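You operate a simulated robot arm through the tools that you are given. There is no shell and no other tool. Be economical: measure what you need, move in short steps, check, and stop when the job is done.

Carry out the task below with a simulated robot arm. There is one attempt and no reset: what you move stays moved.

## Task
Change the die to the size on the job card and close the loose eyelet.
Fine: set the die with the purple post on the grey mat; lay the green net panel in the nest, loose eyelet toward the punch, run the slide in, give the lever one full stroke, fingers clear of the punch, and run the slide out. Set down upright: press die with the purple post. Where these are worked on the way, their far stop is far enough and under half their travel is too little: press slide.
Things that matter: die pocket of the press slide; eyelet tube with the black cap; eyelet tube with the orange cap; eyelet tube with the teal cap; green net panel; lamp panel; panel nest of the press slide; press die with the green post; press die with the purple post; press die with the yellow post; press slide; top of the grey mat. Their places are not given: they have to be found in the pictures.

Only the result counts: the job must be done as asked and must still hold three seconds after the hand-in. Knocking over, shifting, dropping, spilling or breaking anything else fails it.

## Robot
A 6-joint arm with a two-finger parallel gripper, fixed in place. Base frame: the origin is at the foot of the arm, x ahead of it, y to its left, z up; the work surface is at about z = 850. Lengths are in mm, angles in rad, forces in N, time in s.
With the tool pointing down near the work surface it reaches from about 260 to 680 mm from the base axis. Its first joint turns from -1.152 to 1.152 rad. Payload 2.9 kg.
The tool frame sits at the grasp point between the pads (the TCP): z along the fingers, y along the line on which they close. The tips reach 30 mm beyond it. Largest opening 110 mm; finger width 20, thickness 10; the body of the gripper, 48 by 112 mm, starts 55 mm behind the TCP.
Orientation is that of the tool frame in the base frame, as [roll, pitch, yaw] about the fixed x, y, z axes, in that order (R = Rz(yaw) Ry(pitch) Rx(roll)). With the fingers straight down and closing along the base's y, the tool's x points along the base's -x, its y along +y and its z along -z.

## Interface
- The arm moves only by the tool move_arm. Its argument "increments" is a list of rows, each an object of numbers (a shift or turn left out is 0, a gripper value left out holds the last): "tx", "ty", "tz": the shift along the tool's x, y, z in mm; "ax", "ay", "az": the turn, a rotation vector about the tool's x, y, z in rad; "hand": the opening in per cent of the stroke, from 0 (shut) to 100 (fully open). In form: [{"tx": .., "ty": .., "tz": .., "ax": .., "ay": .., "az": .., "hand": ..}, ...]. A call has 1 to 12 rows; each row shifts and turns the commanded pose from where the row before left it, along the tool's axes as they then stand. A row lasts 0.2 s, in which the tool goes at most 50 mm and 0.15 rad; a call with a longer step from one row to the next is refused whole, and so is a gripper value outside its range. A pose out of reach is approached as far as the arm can. The call stops where the force on the tool passes 70 N (or 10 N more than at its start, if that is more) or the arm is blocked; 0.2 s more then pass. Each finger travels about 108 mm/s and halts on what it meets, pressing with about 31 N; the grip force reading is that of the motor and also rises with nothing between the fingers. The clock runs only during rows and for 0.2 s after the last one: add rows that do not move to give the fingers time. It gives the time, the measured TCP pose, the force on the tool (base axes), the opening and the grip force at its end, in the units of the frame above (readings bear some noise), with the torque about the TCP (base axes, N m) and any sound that the robot's microphone picked up.
- Cameras (640 x 400 px; columns grow to the right, rows downward): "scene" is fixed at [75.7, 428.3, 1399.6]; the picture's right is [-0.79, -0.62, 0.00], its down [-0.26, 0.33, -0.91] and it looks along [0.56, -0.72, -0.41] (base axes); focal length 251 px, centre (320, 200). "wrist" rides on the gripper at [72, 17, -103] in the tool frame; the picture's right is [-0.23, 0.97, 0.00], its down [-0.76, -0.18, -0.62] and it looks along [-0.61, -0.14, 0.78] (tool axes); focal length 222 px, centre (320, 200).
- camera(camera): a new picture of that camera. It takes no simulated time.
- locate(camera, pixels): for up to 12 pixels [column, row] of the newest picture of that camera ("zoom" is the newest enlarged one), the place [x, y, z] in the base frame of the surface seen there, good to about 3 mm. It takes no simulated time.
- close_up(camera, box): a new picture of the part [left, top, right, bottom] of that camera's present view, enlarged. It takes no simulated time.
- finish_job(): hands the job in; it is judged then, once.

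Work in short steps. Measure before you move; look again where a grasp or a placing could have gone wrong, and mend it. You have 80 turns and 54 pictures in all, those below and enlarged ones among them. Open the gripper and draw the arm clear of the work before you hand the job in, unless the task says otherwise; then end with one line.

The tools are called as a command line: name --argument value ..., lists and objects as JSON in quotes. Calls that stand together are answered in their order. move_arm: Moves the arm, as the interface text tells. Its arguments: {"type":"object","properties":{"increments":{"type":"array","items":{"type":"object","properties":{"tx":{"type":"number"},"ty":{"type":"number"},"tz":{"type":"number"},"ax":{"type":"number"},"ay":{"type":"number"},"az":{"type":"number"},"hand":{"type":"number"}}}}},"required":["increments"]} The other tools are called the same way: camera (camera) takes a picture; locate (camera, pixels) gives the place of the surface under pixels of a picture; close_up (camera, box) takes an enlarged picture of a part of a camera's view; finish_job () hands the job in.

At the start:

```text
time_s: 0.0
tool_pos: [355.1, -74.8, 1317.9]
orientation: [-3.141, 0.0, -3.141]
wrist_force: [0.1, -0.6, -0.1]
torque: [0.0, 0.02, 0.02]
opening: 110.1
grasp_force: 0.0
```

scene: 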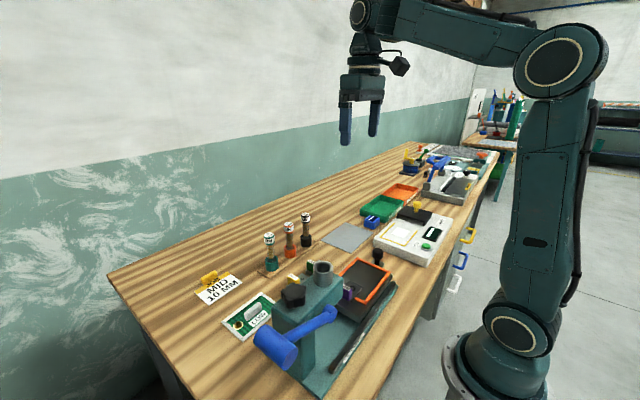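
wrist: 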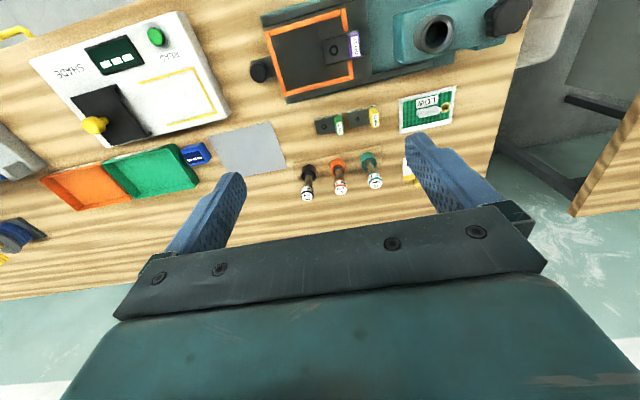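

The overview shows the job card ("MID 10 MM", scene ~(217,287)), the press and the dies; I look closer at them.

close_up --camera "scene" --box '[180, 200, 420, 390]'

close_up --camera "wrist" --box '[200, 0, 540, 212]'

```text
2.11 times, centred on (300, 295) of scene
```

zoom: 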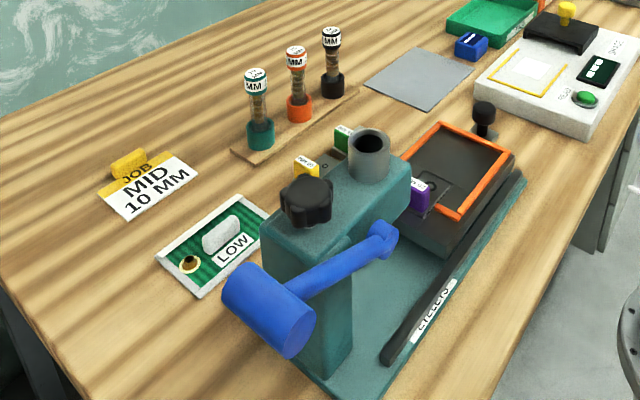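

```text
1.88 times, centred on (370, 106) of wrist
```

zoom: 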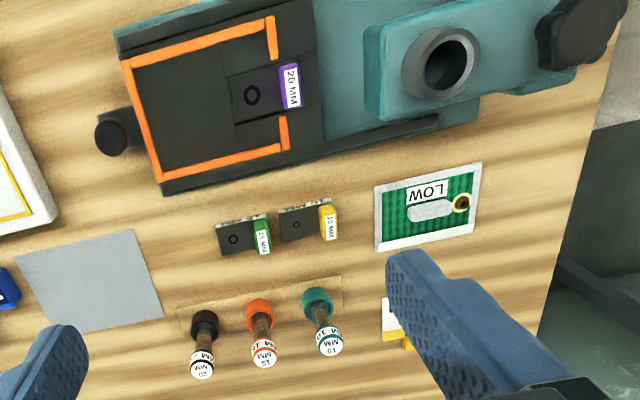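

Yellow reads 10 MM; purple (20 MM) is in the press. I measure the key places from the wrist view.

locate --camera "zoom" --pixels '[[252, 95], [291, 88], [110, 136], [302, 224], [329, 222], [264, 238], [448, 60], [585, 25], [430, 205], [95, 280], [380, 190], [480, 168]]'

camera --camera "wrist"

locate --camera "wrist" --pixels '[[270, 34], [287, 98], [352, 80], [340, 12], [260, 70], [449, 91], [451, 131], [402, 133], [400, 99], [487, 45], [435, 68], [500, 20]]'

```text
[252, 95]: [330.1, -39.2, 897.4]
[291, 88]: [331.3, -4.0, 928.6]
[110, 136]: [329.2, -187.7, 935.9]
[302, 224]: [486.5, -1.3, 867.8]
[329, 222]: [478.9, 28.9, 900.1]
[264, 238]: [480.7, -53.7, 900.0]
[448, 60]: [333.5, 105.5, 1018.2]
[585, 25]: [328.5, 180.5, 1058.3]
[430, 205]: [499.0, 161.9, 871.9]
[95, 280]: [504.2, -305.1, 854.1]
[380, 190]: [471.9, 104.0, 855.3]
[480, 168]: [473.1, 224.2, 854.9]
```

```text
49 pictures are left
```

wrist: 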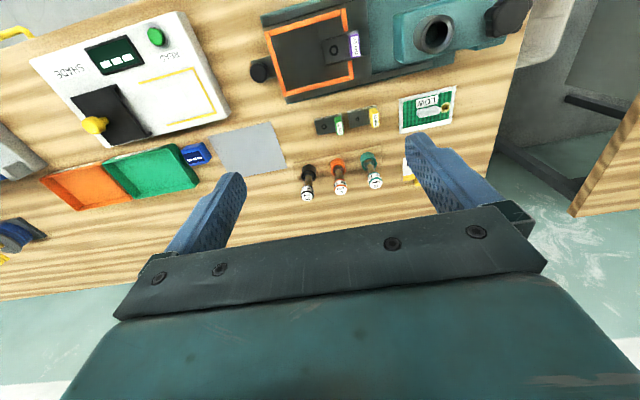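

```text
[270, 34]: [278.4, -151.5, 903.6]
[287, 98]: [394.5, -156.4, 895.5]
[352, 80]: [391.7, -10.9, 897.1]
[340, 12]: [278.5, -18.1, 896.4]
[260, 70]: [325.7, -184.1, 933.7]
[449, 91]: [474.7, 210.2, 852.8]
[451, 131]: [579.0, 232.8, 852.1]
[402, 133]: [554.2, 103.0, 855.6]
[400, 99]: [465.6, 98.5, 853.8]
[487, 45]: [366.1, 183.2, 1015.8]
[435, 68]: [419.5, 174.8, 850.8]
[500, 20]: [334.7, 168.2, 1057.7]
```

Next I move lower over the press for a closer view of die, slide and spare dies.

move_arm --increments '[{"tx": 6, "ty": 9, "tz": 40}, {"tx": 6, "ty": 9, "tz": 40}, {"tx": 6, "ty": 9, "tz": 40}, {"tx": 7, "ty": 8, "tz": 40}, {}]'

camera --camera "wrist"

```text
time_s: 1.2
tool_pos: [329.7, -38.0, 1158.2]
orientation: [-3.141, 0.001, -3.141]
wrist_force: [0.0, -0.3, 0.2]
torque: [0.0, -0.03, 0.02]
opening: 109.8
grasp_force: 0.1
```

```text
48 pictures are left
```

wrist: 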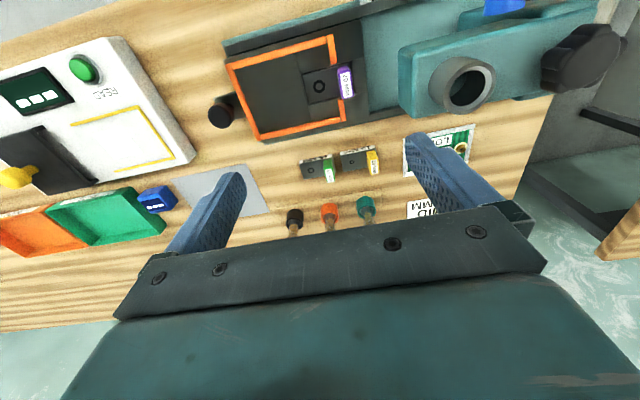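

close_up --camera "wrist" --box '[200, 20, 400, 200]'

close_up --camera "wrist" --box '[340, 0, 640, 188]'

```text
2.22 times, centred on (300, 110) of wrist
```

zoom: 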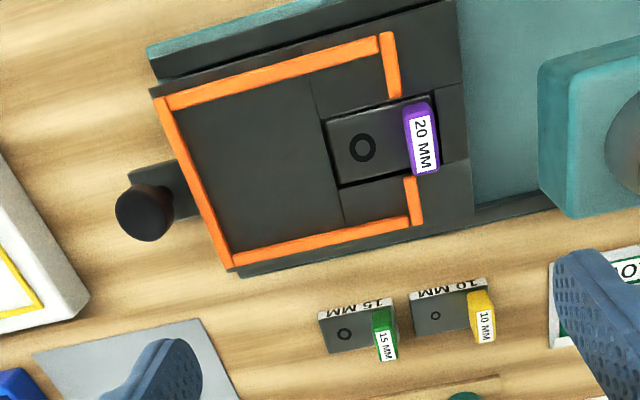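

```text
2.13 times, centred on (490, 94) of wrist
```

zoom: 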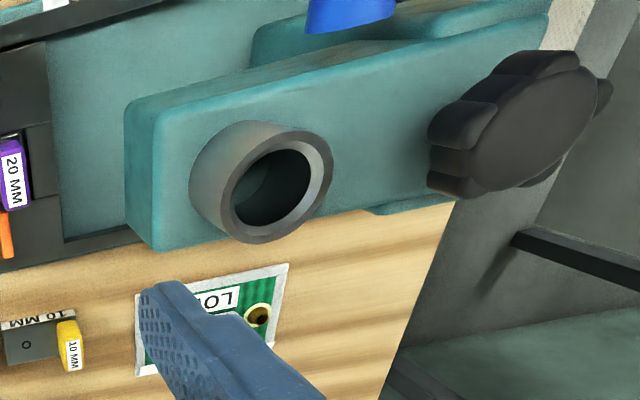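

close_up --camera "wrist" --box '[200, 20, 400, 200]'

locate --camera "zoom" --pixels '[[362, 147], [326, 120], [342, 186], [403, 105], [428, 102], [438, 170], [412, 172], [470, 293], [492, 290], [495, 338], [474, 342], [436, 315]]'

locate --camera "zoom" --pixels '[[412, 296], [420, 333], [465, 325], [465, 288], [380, 40], [392, 92], [412, 182], [415, 222], [232, 262], [160, 103], [150, 210], [110, 350]]'

```text
2.22 times, centred on (300, 110) of wrist
```

zoom: 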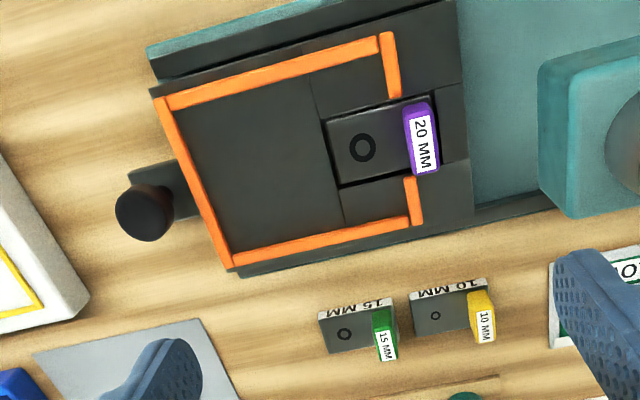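

```text
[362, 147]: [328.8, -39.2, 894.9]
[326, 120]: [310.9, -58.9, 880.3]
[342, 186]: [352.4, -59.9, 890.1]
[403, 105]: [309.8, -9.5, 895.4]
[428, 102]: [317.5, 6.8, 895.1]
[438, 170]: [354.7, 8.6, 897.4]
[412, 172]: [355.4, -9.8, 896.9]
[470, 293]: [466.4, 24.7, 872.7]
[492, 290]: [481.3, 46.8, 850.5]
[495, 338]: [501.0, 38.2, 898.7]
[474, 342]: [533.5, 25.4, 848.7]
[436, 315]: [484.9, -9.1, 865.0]
```

```text
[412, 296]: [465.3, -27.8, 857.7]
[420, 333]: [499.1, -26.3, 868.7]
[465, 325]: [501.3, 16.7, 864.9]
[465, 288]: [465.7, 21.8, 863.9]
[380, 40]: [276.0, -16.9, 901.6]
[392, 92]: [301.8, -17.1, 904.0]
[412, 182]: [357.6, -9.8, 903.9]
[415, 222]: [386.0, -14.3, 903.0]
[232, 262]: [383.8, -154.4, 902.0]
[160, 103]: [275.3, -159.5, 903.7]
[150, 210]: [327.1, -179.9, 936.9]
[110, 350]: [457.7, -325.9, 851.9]
```

Now the press head, lever and knob geometry from the zoom and the scene picture.

locate --camera "zoom" --pixels '[[545, 70], [570, 210], [545, 160], [610, 60], [417, 110], [425, 168]]'

close_up --camera "scene" --box '[230, 240, 410, 390]'

locate --camera "zoom" --pixels '[[370, 205], [200, 370], [100, 330], [200, 280], [335, 250], [340, 45], [160, 190], [360, 120], [400, 150], [420, 330], [310, 240], [265, 310]]'

```text
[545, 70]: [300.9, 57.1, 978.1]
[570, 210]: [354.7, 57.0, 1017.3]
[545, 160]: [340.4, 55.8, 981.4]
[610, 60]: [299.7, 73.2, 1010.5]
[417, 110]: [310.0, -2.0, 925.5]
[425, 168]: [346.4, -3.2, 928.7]
```

```text
2.67 times, centred on (320, 315) of scene
```

zoom: 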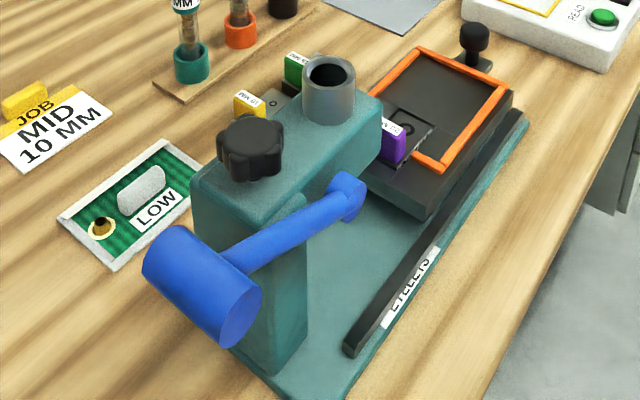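

```text
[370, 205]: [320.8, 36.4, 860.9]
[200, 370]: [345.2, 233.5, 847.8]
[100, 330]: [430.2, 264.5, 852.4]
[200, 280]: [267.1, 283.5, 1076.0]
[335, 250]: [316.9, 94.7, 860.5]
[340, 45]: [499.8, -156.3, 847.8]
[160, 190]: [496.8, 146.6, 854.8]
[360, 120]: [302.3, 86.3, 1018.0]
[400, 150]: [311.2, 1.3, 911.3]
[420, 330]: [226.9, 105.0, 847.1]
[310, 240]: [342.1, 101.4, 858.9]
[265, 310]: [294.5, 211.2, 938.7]
```

The press head's front is at y≈56, so I'll grip die posts along x with the tool turned 90° (camera to the −y side). Turning now at height.

move_arm --increments '[{"az": -0.1428, "hand": 60}, {"az": -0.1428}, {"az": -0.1428}, {"az": -0.1428}, {"az": -0.1428}, {"az": -0.1428}, {"az": -0.1428}, {"az": -0.1428}, {"az": -0.1428}, {"az": -0.1428}, {"az": -0.1428}, {}]'

camera --camera "wrist"

```text
time_s: 3.8
tool_pos: [328.9, -37.5, 1157.3]
orientation: [3.141, -0.001, -1.568]
wrist_force: [0.5, 0.6, 0.2]
torque: [-0.01, 0.01, -0.01]
opening: 66.3
grasp_force: 0.1
```

```text
43 pictures are left
```

wrist: 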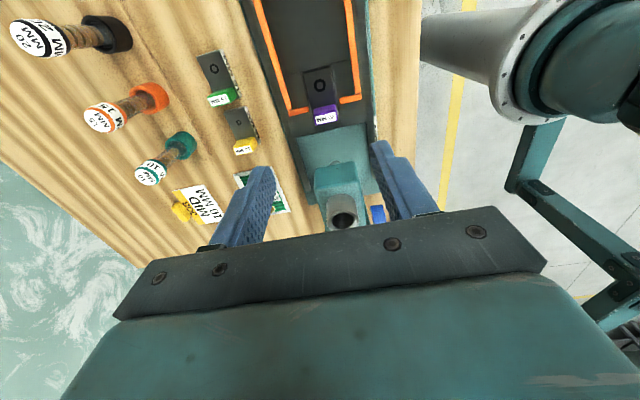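

close_up --camera "wrist" --box '[190, 40, 390, 165]'

locate --camera "wrist" --pixels '[[30, 40], [104, 117], [150, 173], [120, 35], [152, 98], [180, 146], [185, 205], [200, 205]]'

```text
3.20 times, centred on (290, 102) of wrist
```

zoom: 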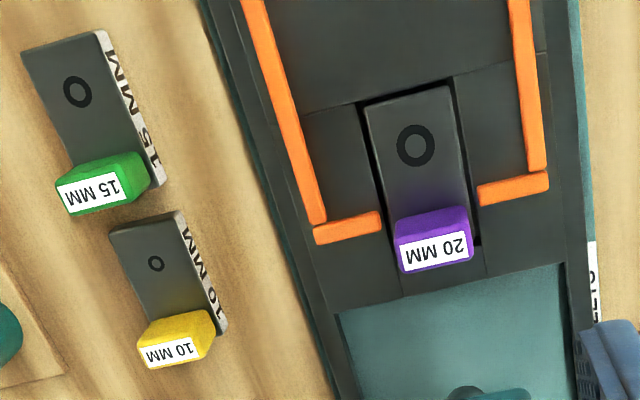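

```text
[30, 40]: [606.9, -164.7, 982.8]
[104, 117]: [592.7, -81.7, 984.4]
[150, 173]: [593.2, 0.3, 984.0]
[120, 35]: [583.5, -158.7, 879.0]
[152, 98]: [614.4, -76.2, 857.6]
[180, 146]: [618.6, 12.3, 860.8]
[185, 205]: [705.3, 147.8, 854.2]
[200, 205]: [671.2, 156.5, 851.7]
```

locate --camera "zoom" --pixels '[[396, 222], [466, 211], [400, 265], [470, 256], [362, 108], [448, 90], [415, 145], [140, 345], [208, 328], [140, 332], [208, 315], [155, 264]]'

locate --camera "zoom" --pixels '[[110, 234], [182, 212], [432, 230], [175, 325], [385, 225], [475, 200], [370, 215], [490, 192], [550, 175], [315, 235]]'

```text
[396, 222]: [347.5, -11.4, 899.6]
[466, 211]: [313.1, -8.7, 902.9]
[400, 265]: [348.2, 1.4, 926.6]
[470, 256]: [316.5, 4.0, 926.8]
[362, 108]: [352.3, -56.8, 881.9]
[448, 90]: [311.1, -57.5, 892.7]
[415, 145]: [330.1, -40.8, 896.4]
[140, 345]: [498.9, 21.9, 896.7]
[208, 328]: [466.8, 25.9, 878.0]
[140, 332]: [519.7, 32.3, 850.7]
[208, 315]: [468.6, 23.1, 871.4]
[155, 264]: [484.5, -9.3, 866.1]
```

```text
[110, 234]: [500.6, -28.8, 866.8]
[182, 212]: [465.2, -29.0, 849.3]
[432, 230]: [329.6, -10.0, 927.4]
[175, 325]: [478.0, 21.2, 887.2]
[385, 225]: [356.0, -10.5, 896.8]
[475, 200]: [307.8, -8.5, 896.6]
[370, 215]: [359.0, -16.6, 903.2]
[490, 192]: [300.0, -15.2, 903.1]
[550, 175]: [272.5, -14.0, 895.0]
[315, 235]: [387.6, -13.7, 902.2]
```

Purple post: x 313–348, y −10..6, top z 927. I descend over it with a 50 mm opening, tips staying above the orange border (z 903).

move_arm --increments '[{"tx": -9, "ty": -1.6, "tz": 44, "hand": 47}, {"tx": -10, "tz": 44}, {"tx": -10, "tz": 44}, {"tx": -8.5, "tz": 44}, {"tz": 25}, {"tz": 20}, {}]'

camera --camera "wrist"

```text
time_s: 5.4
tool_pos: [330.4, -3.7, 935.2]
orientation: [-3.141, -0.002, -1.571]
wrist_force: [-0.4, 0.3, 0.4]
torque: [-0.01, 0.02, 0.0]
opening: 51.6
grasp_force: 0.0
```

```text
41 pictures are left
```

wrist: 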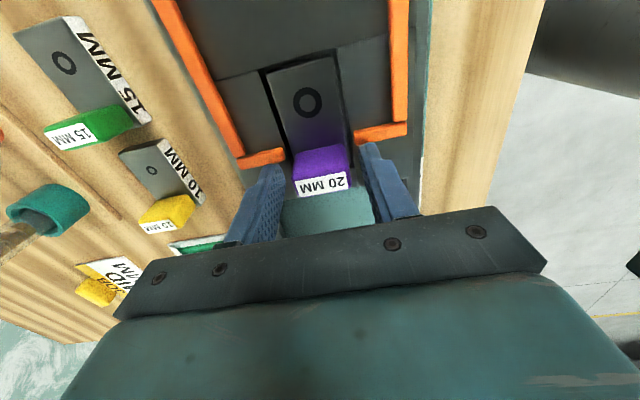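

Fingers straddle the post (image ~(320,170)) nicely. Close and read.

move_arm --increments '[{"hand": 5}, {"hand": 5}, {"hand": 5}]'

```text
time_s: 6.2
tool_pos: [330.6, -3.7, 934.8]
orientation: [-3.141, 0.002, -1.573]
wrist_force: [-0.4, 0.1, 0.0]
torque: [0.02, -0.03, -0.01]
opening: 35.4
grasp_force: 31.6
```

Gripped at 35.4 mm width. Lift straight up and check.

move_arm --increments '[{"tz": -10}, {"tz": -15}, {"tz": -25}, {"tz": -40}, {"tz": -40}, {}]'

camera --camera "wrist"

camera --camera "scene"

```text
time_s: 7.6
tool_pos: [331.5, -4.6, 1065.5]
orientation: [3.141, 0.0, -1.572]
wrist_force: [-0.5, 0.5, -2.1]
torque: [0.08, 0.03, 0.0]
opening: 35.4
grasp_force: 31.1
```

```text
40 pictures are left
```

wrist: 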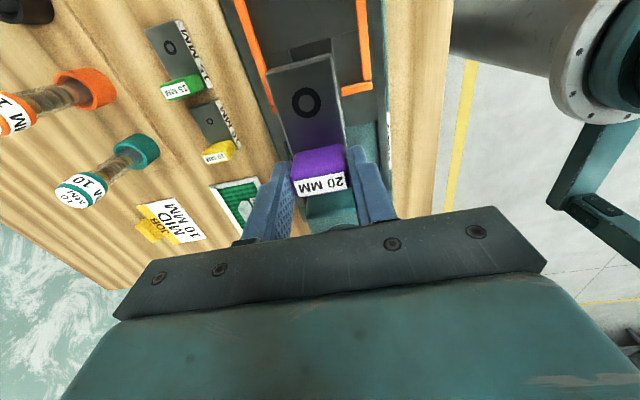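

```text
39 pictures are left
```

scene: 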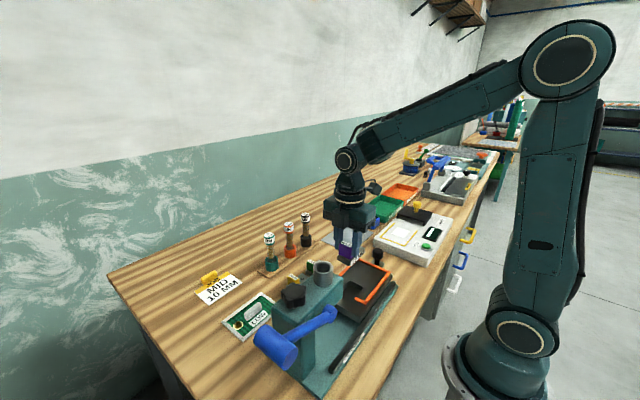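

Held level. Carry it at height toward the grey mat, then look.

move_arm --increments '[{"tx": 34, "ty": -21.5}, {"tx": 34, "ty": -21.5}, {"tx": 34, "ty": -21.5}, {"tx": 34, "ty": -21.5}, {"tx": 34, "ty": -21.5}, {"tx": 34, "ty": -21.5}, {"tx": 34, "ty": -21.5}, {"tx": 34, "ty": -21.5}, {}]'

camera --camera "wrist"

close_up --camera "scene" --box '[260, 170, 440, 290]'

```text
time_s: 9.6
tool_pos: [500.8, -272.7, 1067.0]
orientation: [3.141, -0.001, -1.57]
wrist_force: [0.4, 0.7, -2.2]
torque: [0.04, 0.0, 0.03]
opening: 35.5
grasp_force: 30.7
```

```text
38 pictures are left
```

wrist: 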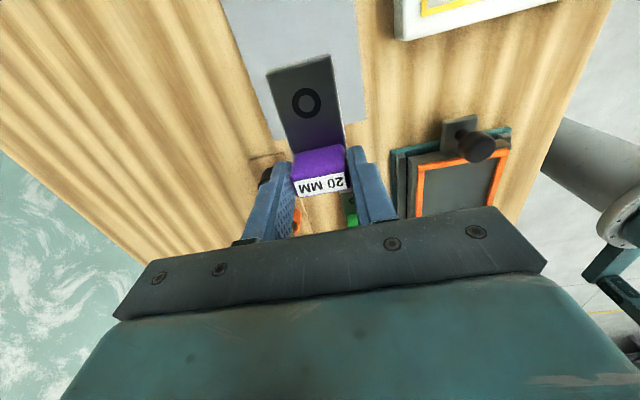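

```text
3.33 times, centred on (350, 230) of scene
```

zoom: 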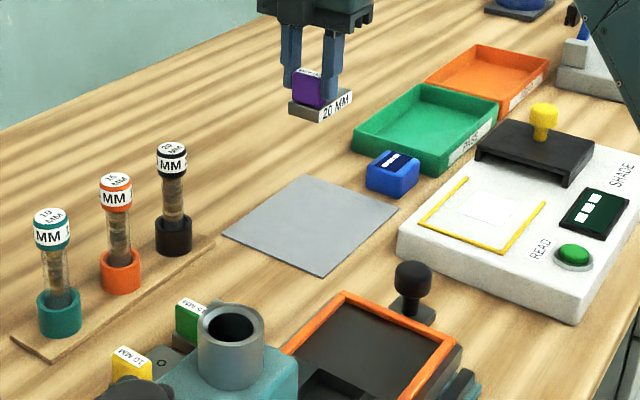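

locate --camera "zoom" --pixels '[[225, 236], [322, 274], [396, 210], [308, 177], [310, 222], [368, 182], [388, 200], [172, 240]]'

locate --camera "wrist" --pixels '[[275, 138], [363, 122], [260, 185]]'

```text
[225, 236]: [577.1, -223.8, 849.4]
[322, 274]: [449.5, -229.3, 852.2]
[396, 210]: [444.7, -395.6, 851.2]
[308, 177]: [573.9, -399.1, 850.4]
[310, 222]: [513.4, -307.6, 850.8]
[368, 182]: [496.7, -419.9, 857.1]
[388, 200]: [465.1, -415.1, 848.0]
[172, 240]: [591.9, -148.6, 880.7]
```

```text
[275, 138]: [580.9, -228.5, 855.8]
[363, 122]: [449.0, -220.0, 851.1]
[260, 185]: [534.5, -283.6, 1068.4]
```

Mat spans x 449–577, y −226..−397, z≈851. Lower the die over its centre to just above contact.

move_arm --increments '[{"tx": 8, "ty": -6, "tz": 30}, {"tx": 7, "ty": -5, "tz": 40}, {"tz": 40}, {"tz": 30}, {"tz": 14}, {}]'

move_arm --increments '[{"tz": 1}, {"tz": 1}, {}]'

```text
time_s: 11.0
tool_pos: [514.7, -287.1, 910.9]
orientation: [3.141, -0.002, -1.569]
wrist_force: [-0.1, 0.2, -2.3]
torque: [0.05, -0.01, 0.0]
opening: 35.4
grasp_force: 31.3
```

```text
time_s: 11.8
tool_pos: [515.4, -287.9, 908.7]
orientation: [-3.14, 0.0, -1.57]
wrist_force: [-0.5, -0.4, -1.9]
torque: [0.05, -0.03, -0.01]
opening: 35.5
grasp_force: 30.3
```

No contact yet; step down in 1 mm increments.

move_arm --increments '[{"tz": 1}, {"tz": 1}, {}]'

close_up --camera "scene" --box '[310, 200, 400, 260]'

```text
time_s: 12.6
tool_pos: [514.0, -288.4, 908.3]
orientation: [-3.141, -0.001, -1.571]
wrist_force: [-1.1, 1.7, 3.3]
torque: [-0.04, 0.14, -0.04]
opening: 35.3
grasp_force: 31.0
```

```text
6.67 times, centred on (355, 230) of scene
```

zoom: 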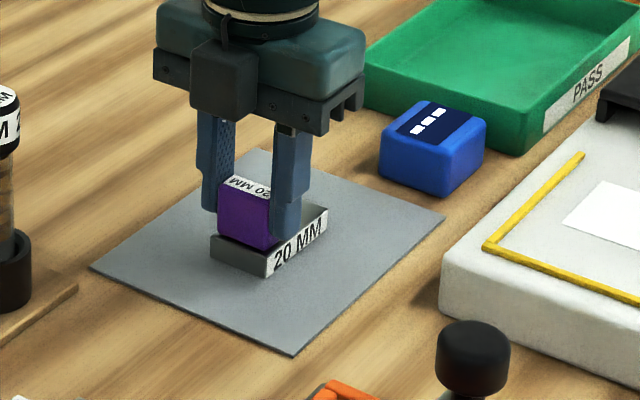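

Contact felt (+5 N). Release, rise and head toward the yellow die.

move_arm --increments '[{"hand": 47}, {"hand": 47}, {"tz": -15}, {"tz": -40}, {"tz": -40}, {"tz": -40}, {"tx": -40}, {"tx": -40}, {"tx": -40}, {"tx": -40}, {"tx": -40}, {}]'

move_arm --increments '[{"tx": -40, "ty": 10}, {"tx": -40, "ty": 10}, {"tx": -34, "ty": 10}, {}]'

close_up --camera "wrist" --box '[200, 60, 440, 250]'

```text
time_s: 15.2
tool_pos: [511.6, -85.9, 1043.9]
orientation: [-3.14, -0.001, -1.572]
wrist_force: [0.2, -0.2, -0.9]
torque: [0.03, 0.0, 0.01]
opening: 51.8
grasp_force: 0.0
```

```text
time_s: 16.2
tool_pos: [483.2, 26.6, 1045.0]
orientation: [3.14, 0.0, -1.571]
wrist_force: [0.4, 1.4, -1.0]
torque: [0.01, -0.02, 0.0]
opening: 51.8
grasp_force: 0.0
```

```text
2.11 times, centred on (320, 155) of wrist
```

zoom: 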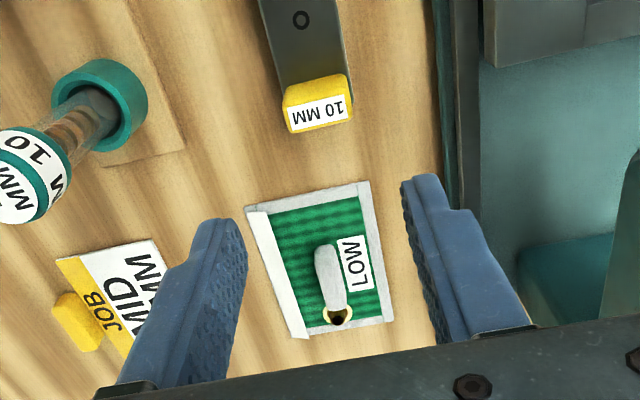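

locate --camera "zoom" --pixels '[[318, 115], [284, 108], [350, 96], [300, 19], [318, 84], [290, 132], [354, 116], [248, 207], [367, 182], [392, 318], [308, 337], [340, 318]]'

locate --camera "zoom" --pixels '[[325, 252], [337, 300], [316, 262], [345, 262], [324, 248], [270, 210], [356, 192], [380, 315], [300, 330]]'

```text
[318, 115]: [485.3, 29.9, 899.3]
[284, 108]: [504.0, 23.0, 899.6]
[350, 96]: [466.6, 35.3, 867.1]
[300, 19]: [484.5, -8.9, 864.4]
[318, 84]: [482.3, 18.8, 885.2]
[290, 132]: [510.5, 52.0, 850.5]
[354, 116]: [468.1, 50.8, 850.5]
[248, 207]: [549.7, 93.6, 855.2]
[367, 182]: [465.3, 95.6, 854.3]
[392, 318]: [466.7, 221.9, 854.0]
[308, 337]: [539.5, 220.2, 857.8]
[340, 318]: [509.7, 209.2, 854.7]
```

```text
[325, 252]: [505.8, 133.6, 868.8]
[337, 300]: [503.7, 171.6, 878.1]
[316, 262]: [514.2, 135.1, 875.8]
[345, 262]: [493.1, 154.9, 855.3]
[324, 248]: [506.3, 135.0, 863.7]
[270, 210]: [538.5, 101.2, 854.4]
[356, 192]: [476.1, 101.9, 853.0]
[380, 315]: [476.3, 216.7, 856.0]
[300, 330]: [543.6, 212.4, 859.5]
```

Yellow post centre ≈ (484, 28), top 899. Descend and grip at the same relative height as purple.

move_arm --increments '[{"ty": -0.8, "tx": -1, "tz": 40}, {"tz": 40}, {"tz": 35}, {"tz": 22}, {}, {"hand": 5}, {"hand": 5}, {"hand": 5}]'

close_up --camera "wrist" --box '[200, 60, 440, 250]'

```text
time_s: 18.0
tool_pos: [486.8, 27.9, 907.1]
orientation: [-3.141, -0.001, -1.571]
wrist_force: [0.4, 0.3, 0.3]
torque: [0.07, 0.0, 0.0]
opening: 35.6
grasp_force: 31.5
```

```text
2.11 times, centred on (320, 155) of wrist
```

zoom: 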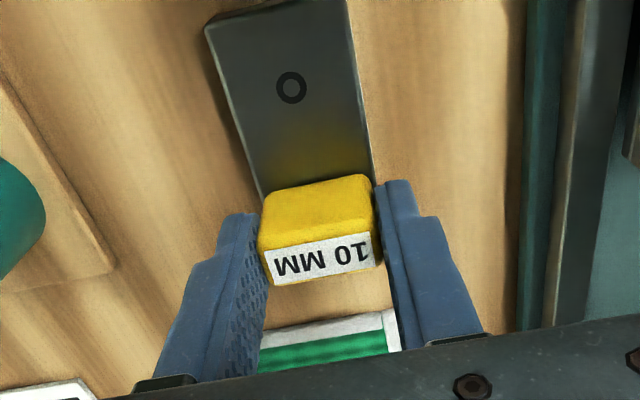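

Hole appears at the same spot in the wrist frame as it did for purple (≈(306,102)), so the grasp matches; I lift and go over the pocket.

move_arm --increments '[{"tz": -10}, {"tz": -25}, {"tz": -40}, {"tz": -25, "tx": 15}, {"tx": 16.6}, {"ty": 40}, {"ty": 40}, {"ty": 40}, {"ty": 36}, {}, {}]'

move_arm --increments '[{}, {}]'

move_arm --increments '[{}]'

camera --camera "wrist"

```text
time_s: 20.4
tool_pos: [329.0, -4.4, 1007.3]
orientation: [3.14, -0.001, -1.571]
wrist_force: [-0.2, 0.9, -1.7]
torque: [0.02, 0.01, 0.0]
opening: 35.6
grasp_force: 30.9
```

```text
time_s: 21.0
tool_pos: [329.5, -7.2, 1006.7]
orientation: [3.142, 0.0, -1.57]
wrist_force: [-0.5, -0.2, -1.8]
torque: [0.04, 0.02, -0.03]
opening: 35.5
grasp_force: 31.1
```

```text
time_s: 21.4
tool_pos: [329.1, -6.9, 1007.0]
orientation: [3.14, 0.0, -1.571]
wrist_force: [-0.2, -0.8, -1.5]
torque: [0.03, 0.02, 0.03]
opening: 35.5
grasp_force: 31.1
```

```text
33 pictures are left
```

wrist: 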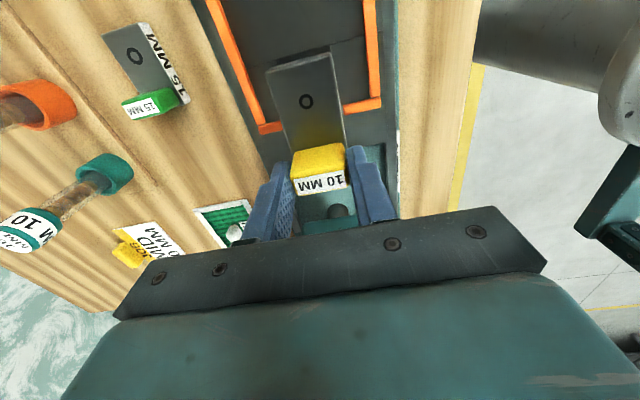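

Readings average (329.2, −6.2) versus purple's (330.6, −4.0). Correct and descend to just above the pocket for a comparison picture.

move_arm --increments '[{"tx": -2.0, "ty": -1.3, "tz": 20}, {"tz": 22}, {}]'

move_arm --increments '[{}]'

close_up --camera "wrist" --box '[220, 30, 420, 155]'

```text
time_s: 22.2
tool_pos: [330.8, -5.4, 964.4]
orientation: [3.141, 0.0, -1.572]
wrist_force: [-0.2, 0.1, -2.3]
torque: [0.04, -0.01, 0.01]
opening: 35.6
grasp_force: 30.9
```

```text
time_s: 22.6
tool_pos: [330.2, -4.6, 964.9]
orientation: [-3.14, 0.0, -1.57]
wrist_force: [0.2, 0.0, -2.8]
torque: [0.02, -0.03, -0.02]
opening: 35.1
grasp_force: 31.1
```

```text
3.20 times, centred on (320, 92) of wrist
```

zoom: 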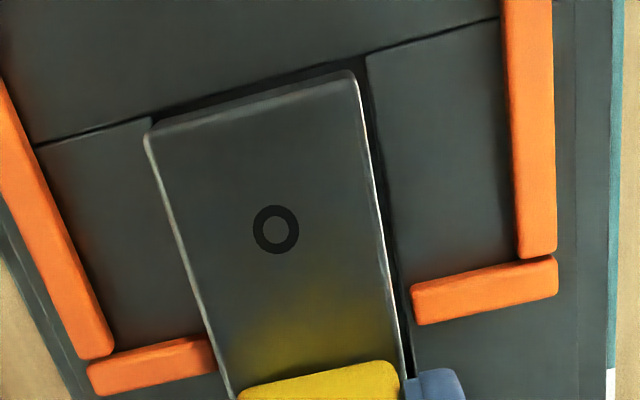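

locate --camera "zoom" --pixels '[[276, 230], [152, 148], [350, 85], [373, 62], [148, 122], [390, 180], [409, 380], [412, 305], [213, 352], [365, 100]]'

```text
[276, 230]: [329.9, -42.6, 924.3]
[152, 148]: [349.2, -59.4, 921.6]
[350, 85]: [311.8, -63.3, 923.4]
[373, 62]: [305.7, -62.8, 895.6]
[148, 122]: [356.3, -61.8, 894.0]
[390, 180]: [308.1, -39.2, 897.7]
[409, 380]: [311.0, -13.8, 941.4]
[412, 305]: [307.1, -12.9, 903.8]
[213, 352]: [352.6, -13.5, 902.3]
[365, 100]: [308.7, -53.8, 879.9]
```

Yellow's hole sits at y≈−42.6 vs purple's −40; shift +1.5 in y, then lower into the pocket with gentle final steps.

move_arm --increments '[{"tx": -1.5, "tz": 10}, {"tz": 8}, {"tz": 5}, {"tz": 3}, {}]'

move_arm --increments '[{"tz": 1}, {"tz": 1}, {}]'

```text
time_s: 23.8
tool_pos: [330.0, -2.1, 937.5]
orientation: [-3.141, 0.0, -1.569]
wrist_force: [-0.9, -0.3, -2.3]
torque: [0.09, 0.01, 0.01]
opening: 35.5
grasp_force: 30.5
```

```text
time_s: 24.6
tool_pos: [330.7, -1.2, 935.4]
orientation: [-3.138, -0.001, -1.571]
wrist_force: [-7.1, -1.1, 24.9]
torque: [-0.02, 0.22, -0.01]
opening: 35.3
grasp_force: 31.1
```

Contact at z≈935, matching purple's seated height; check with a picture before releasing.

close_up --camera "wrist" --box '[220, 30, 420, 155]'

locate --camera "zoom" --pixels '[[276, 230], [175, 140], [330, 100], [120, 200], [430, 150], [220, 80]]'

```text
3.20 times, centred on (320, 92) of wrist
```

zoom: 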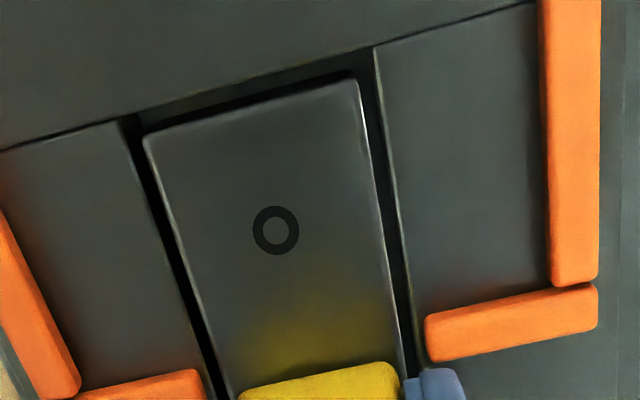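

```text
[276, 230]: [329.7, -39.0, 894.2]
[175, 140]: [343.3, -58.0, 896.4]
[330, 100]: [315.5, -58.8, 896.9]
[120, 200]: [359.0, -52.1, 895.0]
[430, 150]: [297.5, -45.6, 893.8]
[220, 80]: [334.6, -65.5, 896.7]
```

Seated: hole at (329.7, −39.0), block top flush at ~896, gaps all round. Release and rise.

move_arm --increments '[{"tz": -1, "hand": 47}, {"hand": 47}, {"tz": -10}, {"tz": -30}, {"tz": -40}, {"tz": -40}, {"tz": -40}, {"tz": -40}, {}]'

camera --camera "wrist"

locate --camera "wrist" --pixels '[[320, 60], [318, 85], [323, 120], [325, 105]]'

```text
time_s: 26.6
tool_pos: [334.0, -1.2, 1136.9]
orientation: [-3.141, -0.001, -1.571]
wrist_force: [-0.1, 0.4, -0.7]
torque: [-0.01, 0.01, -0.02]
opening: 51.6
grasp_force: 0.1
```

```text
30 pictures are left
```

wrist: 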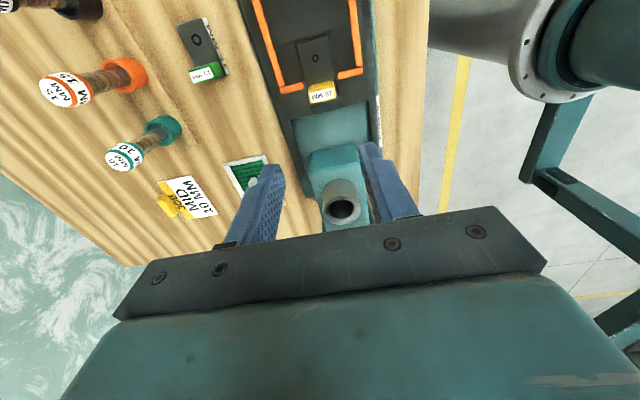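

```text
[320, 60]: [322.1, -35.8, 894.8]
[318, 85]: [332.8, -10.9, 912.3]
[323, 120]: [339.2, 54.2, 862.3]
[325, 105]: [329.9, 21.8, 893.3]
```

Die in. Next the panel: move to a close viewing pose south of it.

move_arm --increments '[{"ty": -43}, {"ty": -43}, {"ty": -43}, {"ty": -44}, {"tx": -25, "tz": 25}, {"tx": -35, "tz": 30}, {"tx": -35, "tz": 30}, {}, {}]'

close_up --camera "wrist" --box '[220, 0, 460, 150]'

```text
time_s: 28.6
tool_pos: [502.2, 93.6, 1050.8]
orientation: [3.141, 0.0, -1.572]
wrist_force: [0.4, -0.3, 0.1]
torque: [0.04, 0.05, 0.0]
opening: 51.6
grasp_force: 0.1
```

```text
2.67 times, centred on (340, 75) of wrist
```

zoom: 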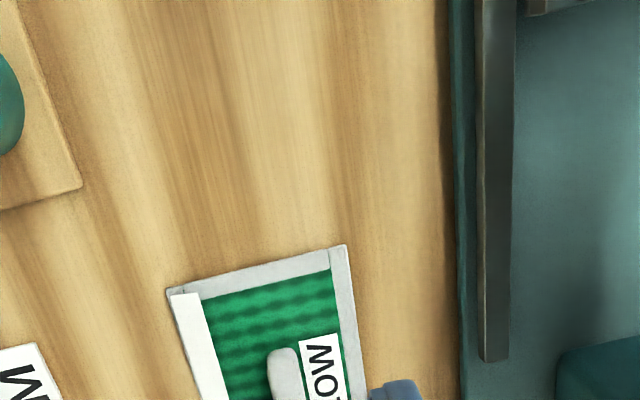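

Full-frame wrist view shows more of the panel; take it and measure.

close_up --camera "wrist" --box '[260, 80, 380, 230]'

locate --camera "zoom" --pixels '[[170, 50], [400, 10]]'

```text
2.67 times, centred on (320, 155) of wrist
```

zoom: 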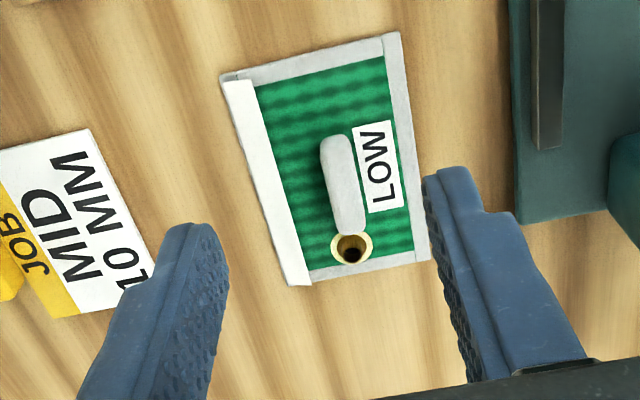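

```text
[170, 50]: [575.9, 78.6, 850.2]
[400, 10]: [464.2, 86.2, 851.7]
```

locate --camera "zoom" --pixels '[[226, 80], [398, 36], [428, 255], [310, 280], [290, 280], [350, 250], [333, 140], [356, 230], [322, 170], [356, 180], [270, 180], [414, 180]]'

locate --camera "zoom" --pixels '[[340, 150], [345, 190], [352, 225], [335, 248], [370, 248], [350, 236], [350, 262], [240, 100], [295, 260], [300, 75], [370, 265], [300, 200]]'

```text
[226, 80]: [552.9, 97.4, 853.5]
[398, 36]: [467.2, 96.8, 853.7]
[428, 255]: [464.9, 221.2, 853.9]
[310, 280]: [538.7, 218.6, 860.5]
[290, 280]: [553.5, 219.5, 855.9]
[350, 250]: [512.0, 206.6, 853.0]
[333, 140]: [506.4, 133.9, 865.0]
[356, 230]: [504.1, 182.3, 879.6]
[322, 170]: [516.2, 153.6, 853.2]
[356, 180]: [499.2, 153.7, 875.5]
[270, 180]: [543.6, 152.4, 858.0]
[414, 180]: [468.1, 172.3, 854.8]
```

```text
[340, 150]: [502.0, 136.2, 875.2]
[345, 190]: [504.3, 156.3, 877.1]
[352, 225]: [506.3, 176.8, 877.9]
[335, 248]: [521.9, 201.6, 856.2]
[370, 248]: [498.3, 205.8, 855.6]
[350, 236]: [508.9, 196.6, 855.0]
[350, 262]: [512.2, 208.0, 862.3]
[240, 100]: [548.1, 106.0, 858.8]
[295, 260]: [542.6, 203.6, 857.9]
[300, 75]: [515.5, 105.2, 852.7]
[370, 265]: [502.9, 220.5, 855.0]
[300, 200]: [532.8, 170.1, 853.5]
```

Panel centre ≈ (509.5,158.5), eyelet (510,205), bar centre (506.5,158), top 878. Descend to grip the bar with tips at ~862.

move_arm --increments '[{"tx": -32, "ty": -2.3, "tz": 30, "hand": 36}, {"tx": -32, "ty": -2, "tz": 35}, {"tz": 40}, {"tz": 30}, {"tz": 12}, {}, {}]'

camera --camera "wrist"

```text
time_s: 30.2
tool_pos: [507.6, 155.6, 903.6]
orientation: [-3.141, -0.001, -1.57]
wrist_force: [0.0, -0.8, 0.1]
torque: [0.02, 0.01, 0.0]
opening: 39.7
grasp_force: 0.1
```

```text
27 pictures are left
```

wrist: 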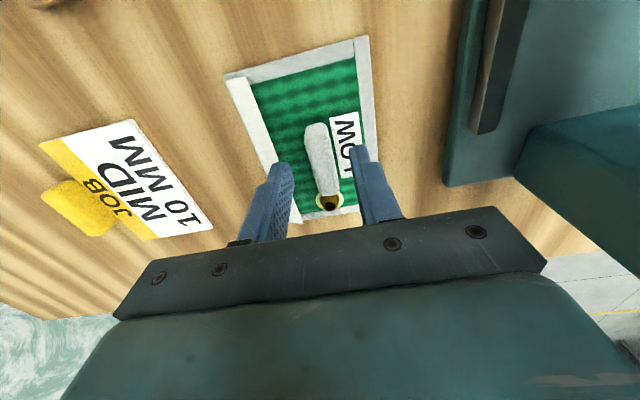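

Aligned; go down 12 mm and close.

move_arm --increments '[{"tz": 8}, {"tz": 4.5}, {}, {"hand": 2}, {"hand": 2}, {"hand": 2}]'

move_arm --increments '[{"tz": -10}, {"tz": -20}, {"tz": -40}, {"tz": -40}, {"tz": -40}, {}]'

camera --camera "wrist"

```text
time_s: 31.6
tool_pos: [508.7, 158.0, 892.0]
orientation: [3.142, -0.002, -1.572]
wrist_force: [-0.5, -0.1, 0.6]
torque: [0.0, 0.01, 0.01]
opening: 14.8
grasp_force: 31.3
```

```text
time_s: 33.0
tool_pos: [508.2, 155.9, 1042.3]
orientation: [3.141, -0.001, -1.571]
wrist_force: [-0.2, -0.3, 0.7]
torque: [-0.03, 0.04, 0.0]
opening: 14.7
grasp_force: 30.5
```

```text
26 pictures are left
```

wrist: 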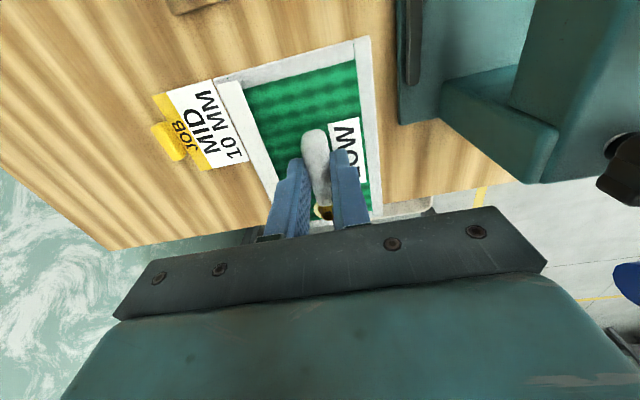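

Held level. Measure the panel's held corners to know its offset from the tool.

locate --camera "wrist" --pixels '[[224, 83], [366, 38], [382, 212], [245, 85], [356, 60], [372, 150], [312, 140], [327, 214]]'

move_arm --increments '[{}, {}]'

```text
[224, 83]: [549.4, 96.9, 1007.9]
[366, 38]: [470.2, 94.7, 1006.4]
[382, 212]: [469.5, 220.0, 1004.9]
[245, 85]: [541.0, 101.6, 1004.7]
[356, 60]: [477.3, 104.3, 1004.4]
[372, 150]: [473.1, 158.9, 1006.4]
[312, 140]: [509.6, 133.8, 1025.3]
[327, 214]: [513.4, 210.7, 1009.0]
```

```text
time_s: 33.6
tool_pos: [508.3, 155.7, 1042.5]
orientation: [-3.142, 0.001, -1.571]
wrist_force: [-0.5, 0.0, -0.6]
torque: [-0.01, -0.01, 0.0]
opening: 14.8
grasp_force: 30.5
```

Panel centre is (+1.7,+2.2) from the TCP. Carry it −y first, then over the nest (target TCP ≈ (328.8, −87)).

move_arm --increments '[{"tx": 40.5}, {"tx": 40.5}, {"tx": 40.5}, {"tx": 40.5}, {"tx": 40.5}, {"tx": 40.5}, {"ty": 36}, {"ty": 36}, {"ty": 36}, {"ty": 36}, {"ty": 35.5}, {}]'

move_arm --increments '[{"tz": 25}, {"tz": 25}, {}, {}]'

camera --camera "wrist"

close_up --camera "scene" --box '[300, 220, 420, 320]'

```text
time_s: 36.2
tool_pos: [326.0, -85.2, 1043.7]
orientation: [3.141, 0.0, -1.572]
wrist_force: [-0.2, 0.0, 0.3]
torque: [-0.03, -0.02, -0.01]
opening: 14.9
grasp_force: 31.0
```

```text
time_s: 37.2
tool_pos: [327.0, -85.5, 993.2]
orientation: [3.141, 0.0, -1.571]
wrist_force: [-1.1, -0.2, -0.3]
torque: [0.01, 0.04, 0.01]
opening: 15.0
grasp_force: 31.2
```

```text
25 pictures are left
```

wrist: 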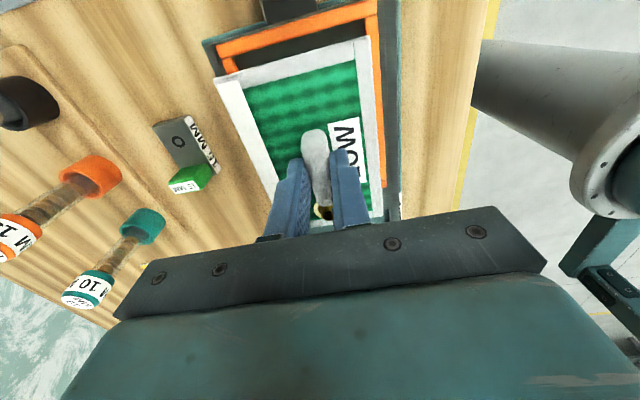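

```text
4.00 times, centred on (360, 270) of scene
```

zoom: 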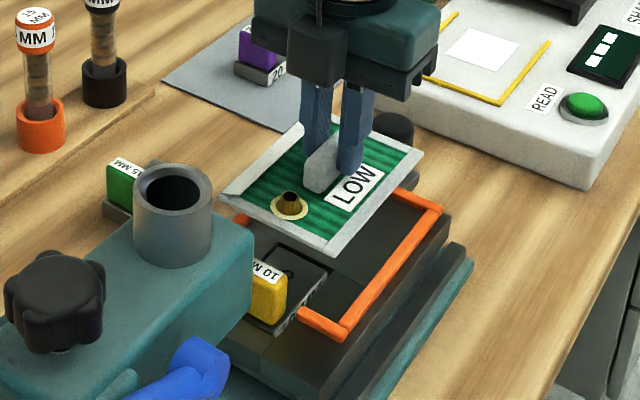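

Measure panel corners and visible nest corners from this view.

locate --camera "wrist" --pixels '[[213, 82], [367, 38], [217, 45], [376, 3], [372, 18], [222, 62], [382, 215], [385, 120], [378, 60]]'

locate --camera "zoom" --pixels '[[290, 205], [285, 275], [340, 333], [345, 322], [440, 210], [430, 213], [334, 254], [424, 152], [223, 193], [292, 248]]'

```text
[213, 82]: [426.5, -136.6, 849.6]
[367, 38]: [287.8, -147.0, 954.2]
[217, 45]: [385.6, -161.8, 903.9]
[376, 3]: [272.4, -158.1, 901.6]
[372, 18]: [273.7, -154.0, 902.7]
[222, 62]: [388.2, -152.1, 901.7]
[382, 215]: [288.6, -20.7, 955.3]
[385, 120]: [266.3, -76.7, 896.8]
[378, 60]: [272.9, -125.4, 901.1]
```

```text
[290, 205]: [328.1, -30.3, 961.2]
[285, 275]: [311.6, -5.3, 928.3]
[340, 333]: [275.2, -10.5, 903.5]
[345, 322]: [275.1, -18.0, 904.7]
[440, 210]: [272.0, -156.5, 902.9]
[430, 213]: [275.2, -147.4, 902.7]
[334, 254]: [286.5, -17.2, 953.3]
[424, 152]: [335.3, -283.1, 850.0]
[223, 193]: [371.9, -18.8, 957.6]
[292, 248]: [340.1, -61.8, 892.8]
```

Shift −2 mm in y, +1 in x, descend to just above the nest floor.

move_arm --increments '[{"tx": 2, "ty": -1, "tz": 20}, {"tz": 20}, {"tz": 8}, {"tz": 3}, {}]'

close_up --camera "scene" --box '[300, 220, 420, 320]'

close_up --camera "wrist" --box '[200, 0, 420, 230]'

```text
time_s: 38.4
tool_pos: [330.9, -87.6, 942.6]
orientation: [-3.14, 0.0, -1.571]
wrist_force: [-7.6, 2.2, 14.3]
torque: [0.04, -0.44, 0.01]
opening: 15.3
grasp_force: 31.1
```

```text
4.00 times, centred on (360, 270) of scene
```

zoom: 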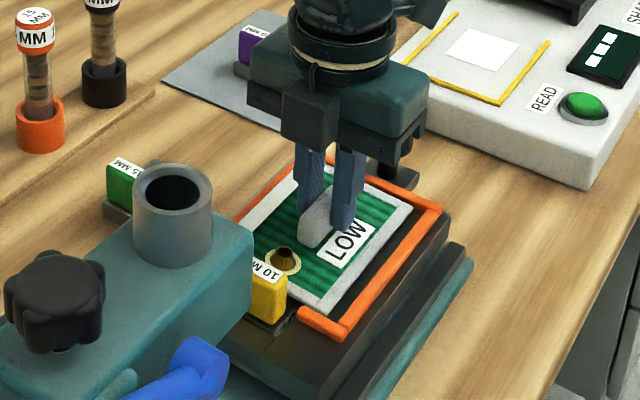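

```text
1.74 times, centred on (310, 115) of wrist
```

zoom: 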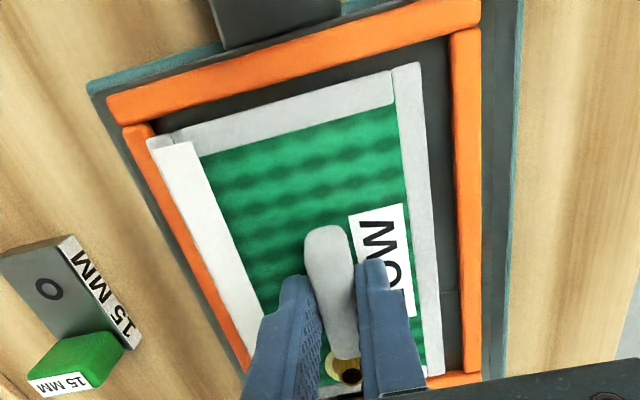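

Contact came early: the panel's far (+x) edge seems to rest on the orange border. Measure the gaps.

locate --camera "zoom" --pixels '[[150, 142], [393, 68], [417, 64], [140, 128], [455, 60], [440, 330], [468, 330], [458, 200], [430, 200], [185, 215], [180, 228], [380, 20]]'

```text
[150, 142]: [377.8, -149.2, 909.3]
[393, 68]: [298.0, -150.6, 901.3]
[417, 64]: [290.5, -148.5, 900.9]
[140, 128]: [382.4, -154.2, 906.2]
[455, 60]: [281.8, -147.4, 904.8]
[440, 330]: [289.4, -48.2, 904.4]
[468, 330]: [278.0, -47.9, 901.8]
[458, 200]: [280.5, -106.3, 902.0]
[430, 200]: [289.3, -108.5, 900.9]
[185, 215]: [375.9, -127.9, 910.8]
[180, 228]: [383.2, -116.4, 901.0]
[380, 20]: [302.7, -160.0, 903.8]
```

Panel at x 290–378 vs nest inner 281–379: raise, shift −4 mm in x (+1 in y), and lower again.

move_arm --increments '[{"tz": -6}, {"ty": 4, "tx": -1}, {}, {"tz": 4}, {"tz": 3}, {}]'

move_arm --increments '[{"tz": 1.5}, {}]'

```text
time_s: 39.8
tool_pos: [326.7, -86.8, 941.0]
orientation: [-3.141, 0.001, -1.571]
wrist_force: [-0.6, -0.2, -1.4]
torque: [0.02, 0.01, 0.04]
opening: 15.0
grasp_force: 30.7
```

```text
time_s: 40.4
tool_pos: [325.4, -86.1, 939.2]
orientation: [3.142, 0.001, -1.571]
wrist_force: [-0.6, 0.4, -0.2]
torque: [-0.02, 0.01, -0.03]
opening: 14.9
grasp_force: 30.6
```

move_arm --increments '[{"tz": 1}, {"tz": 1}, {}]'

close_up --camera "wrist" --box '[200, 0, 420, 230]'

locate --camera "zoom" --pixels '[[150, 142], [393, 68], [417, 70], [455, 60], [440, 330], [468, 330], [350, 375]]'

```text
time_s: 41.2
tool_pos: [327.1, -86.8, 937.8]
orientation: [-3.141, -0.003, -1.571]
wrist_force: [-2.0, 0.4, 11.3]
torque: [0.13, 0.07, -0.04]
opening: 14.8
grasp_force: 31.1
```

```text
1.74 times, centred on (310, 115) of wrist
```

zoom: 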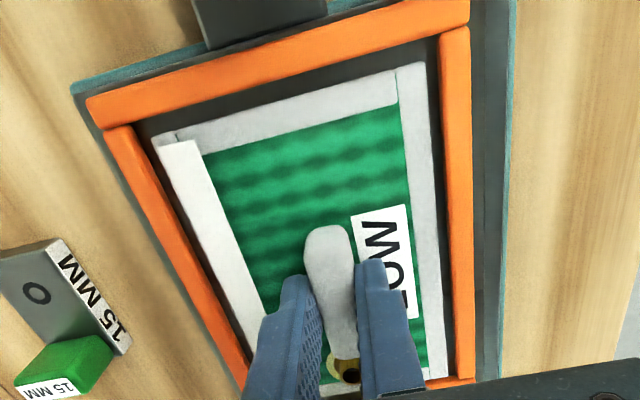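

```text
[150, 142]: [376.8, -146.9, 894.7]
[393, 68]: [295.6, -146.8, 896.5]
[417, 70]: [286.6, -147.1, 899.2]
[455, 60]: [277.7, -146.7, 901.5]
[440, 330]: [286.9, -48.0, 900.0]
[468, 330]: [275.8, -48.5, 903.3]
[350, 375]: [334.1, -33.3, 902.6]
```

Panel is inside the nest, seated at z≈938 as predicted. Release, rise and check.

move_arm --increments '[{"hand": 36}, {"hand": 36}, {"tz": -15}, {"tz": -30}, {"tz": -40}, {"tz": -40}, {"tz": -40}, {}]'

close_up --camera "wrist" --box '[200, 0, 440, 230]'

close_up --camera "scene" --box '[230, 230, 420, 390]'

```text
time_s: 43.0
tool_pos: [327.0, -86.0, 1102.2]
orientation: [-3.141, -0.001, -1.571]
wrist_force: [0.4, -0.3, -1.0]
torque: [0.0, -0.03, 0.03]
opening: 39.8
grasp_force: 0.1
```

```text
1.74 times, centred on (320, 115) of wrist
```

zoom: 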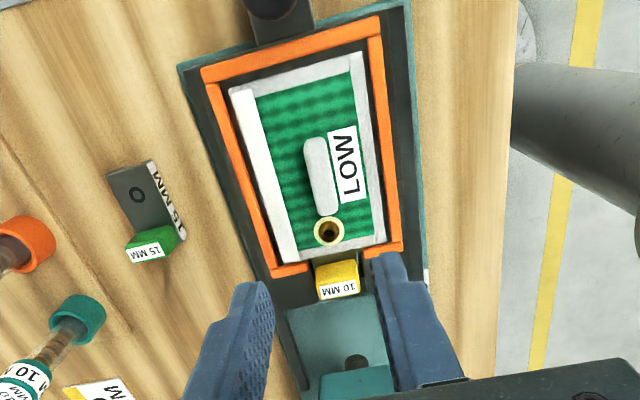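

```text
2.50 times, centred on (325, 310) of scene
```

zoom: 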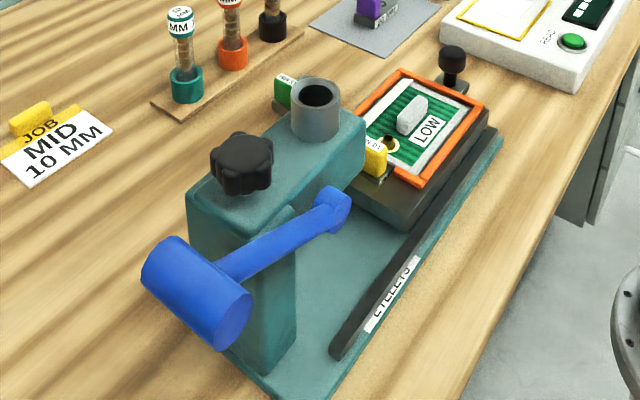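

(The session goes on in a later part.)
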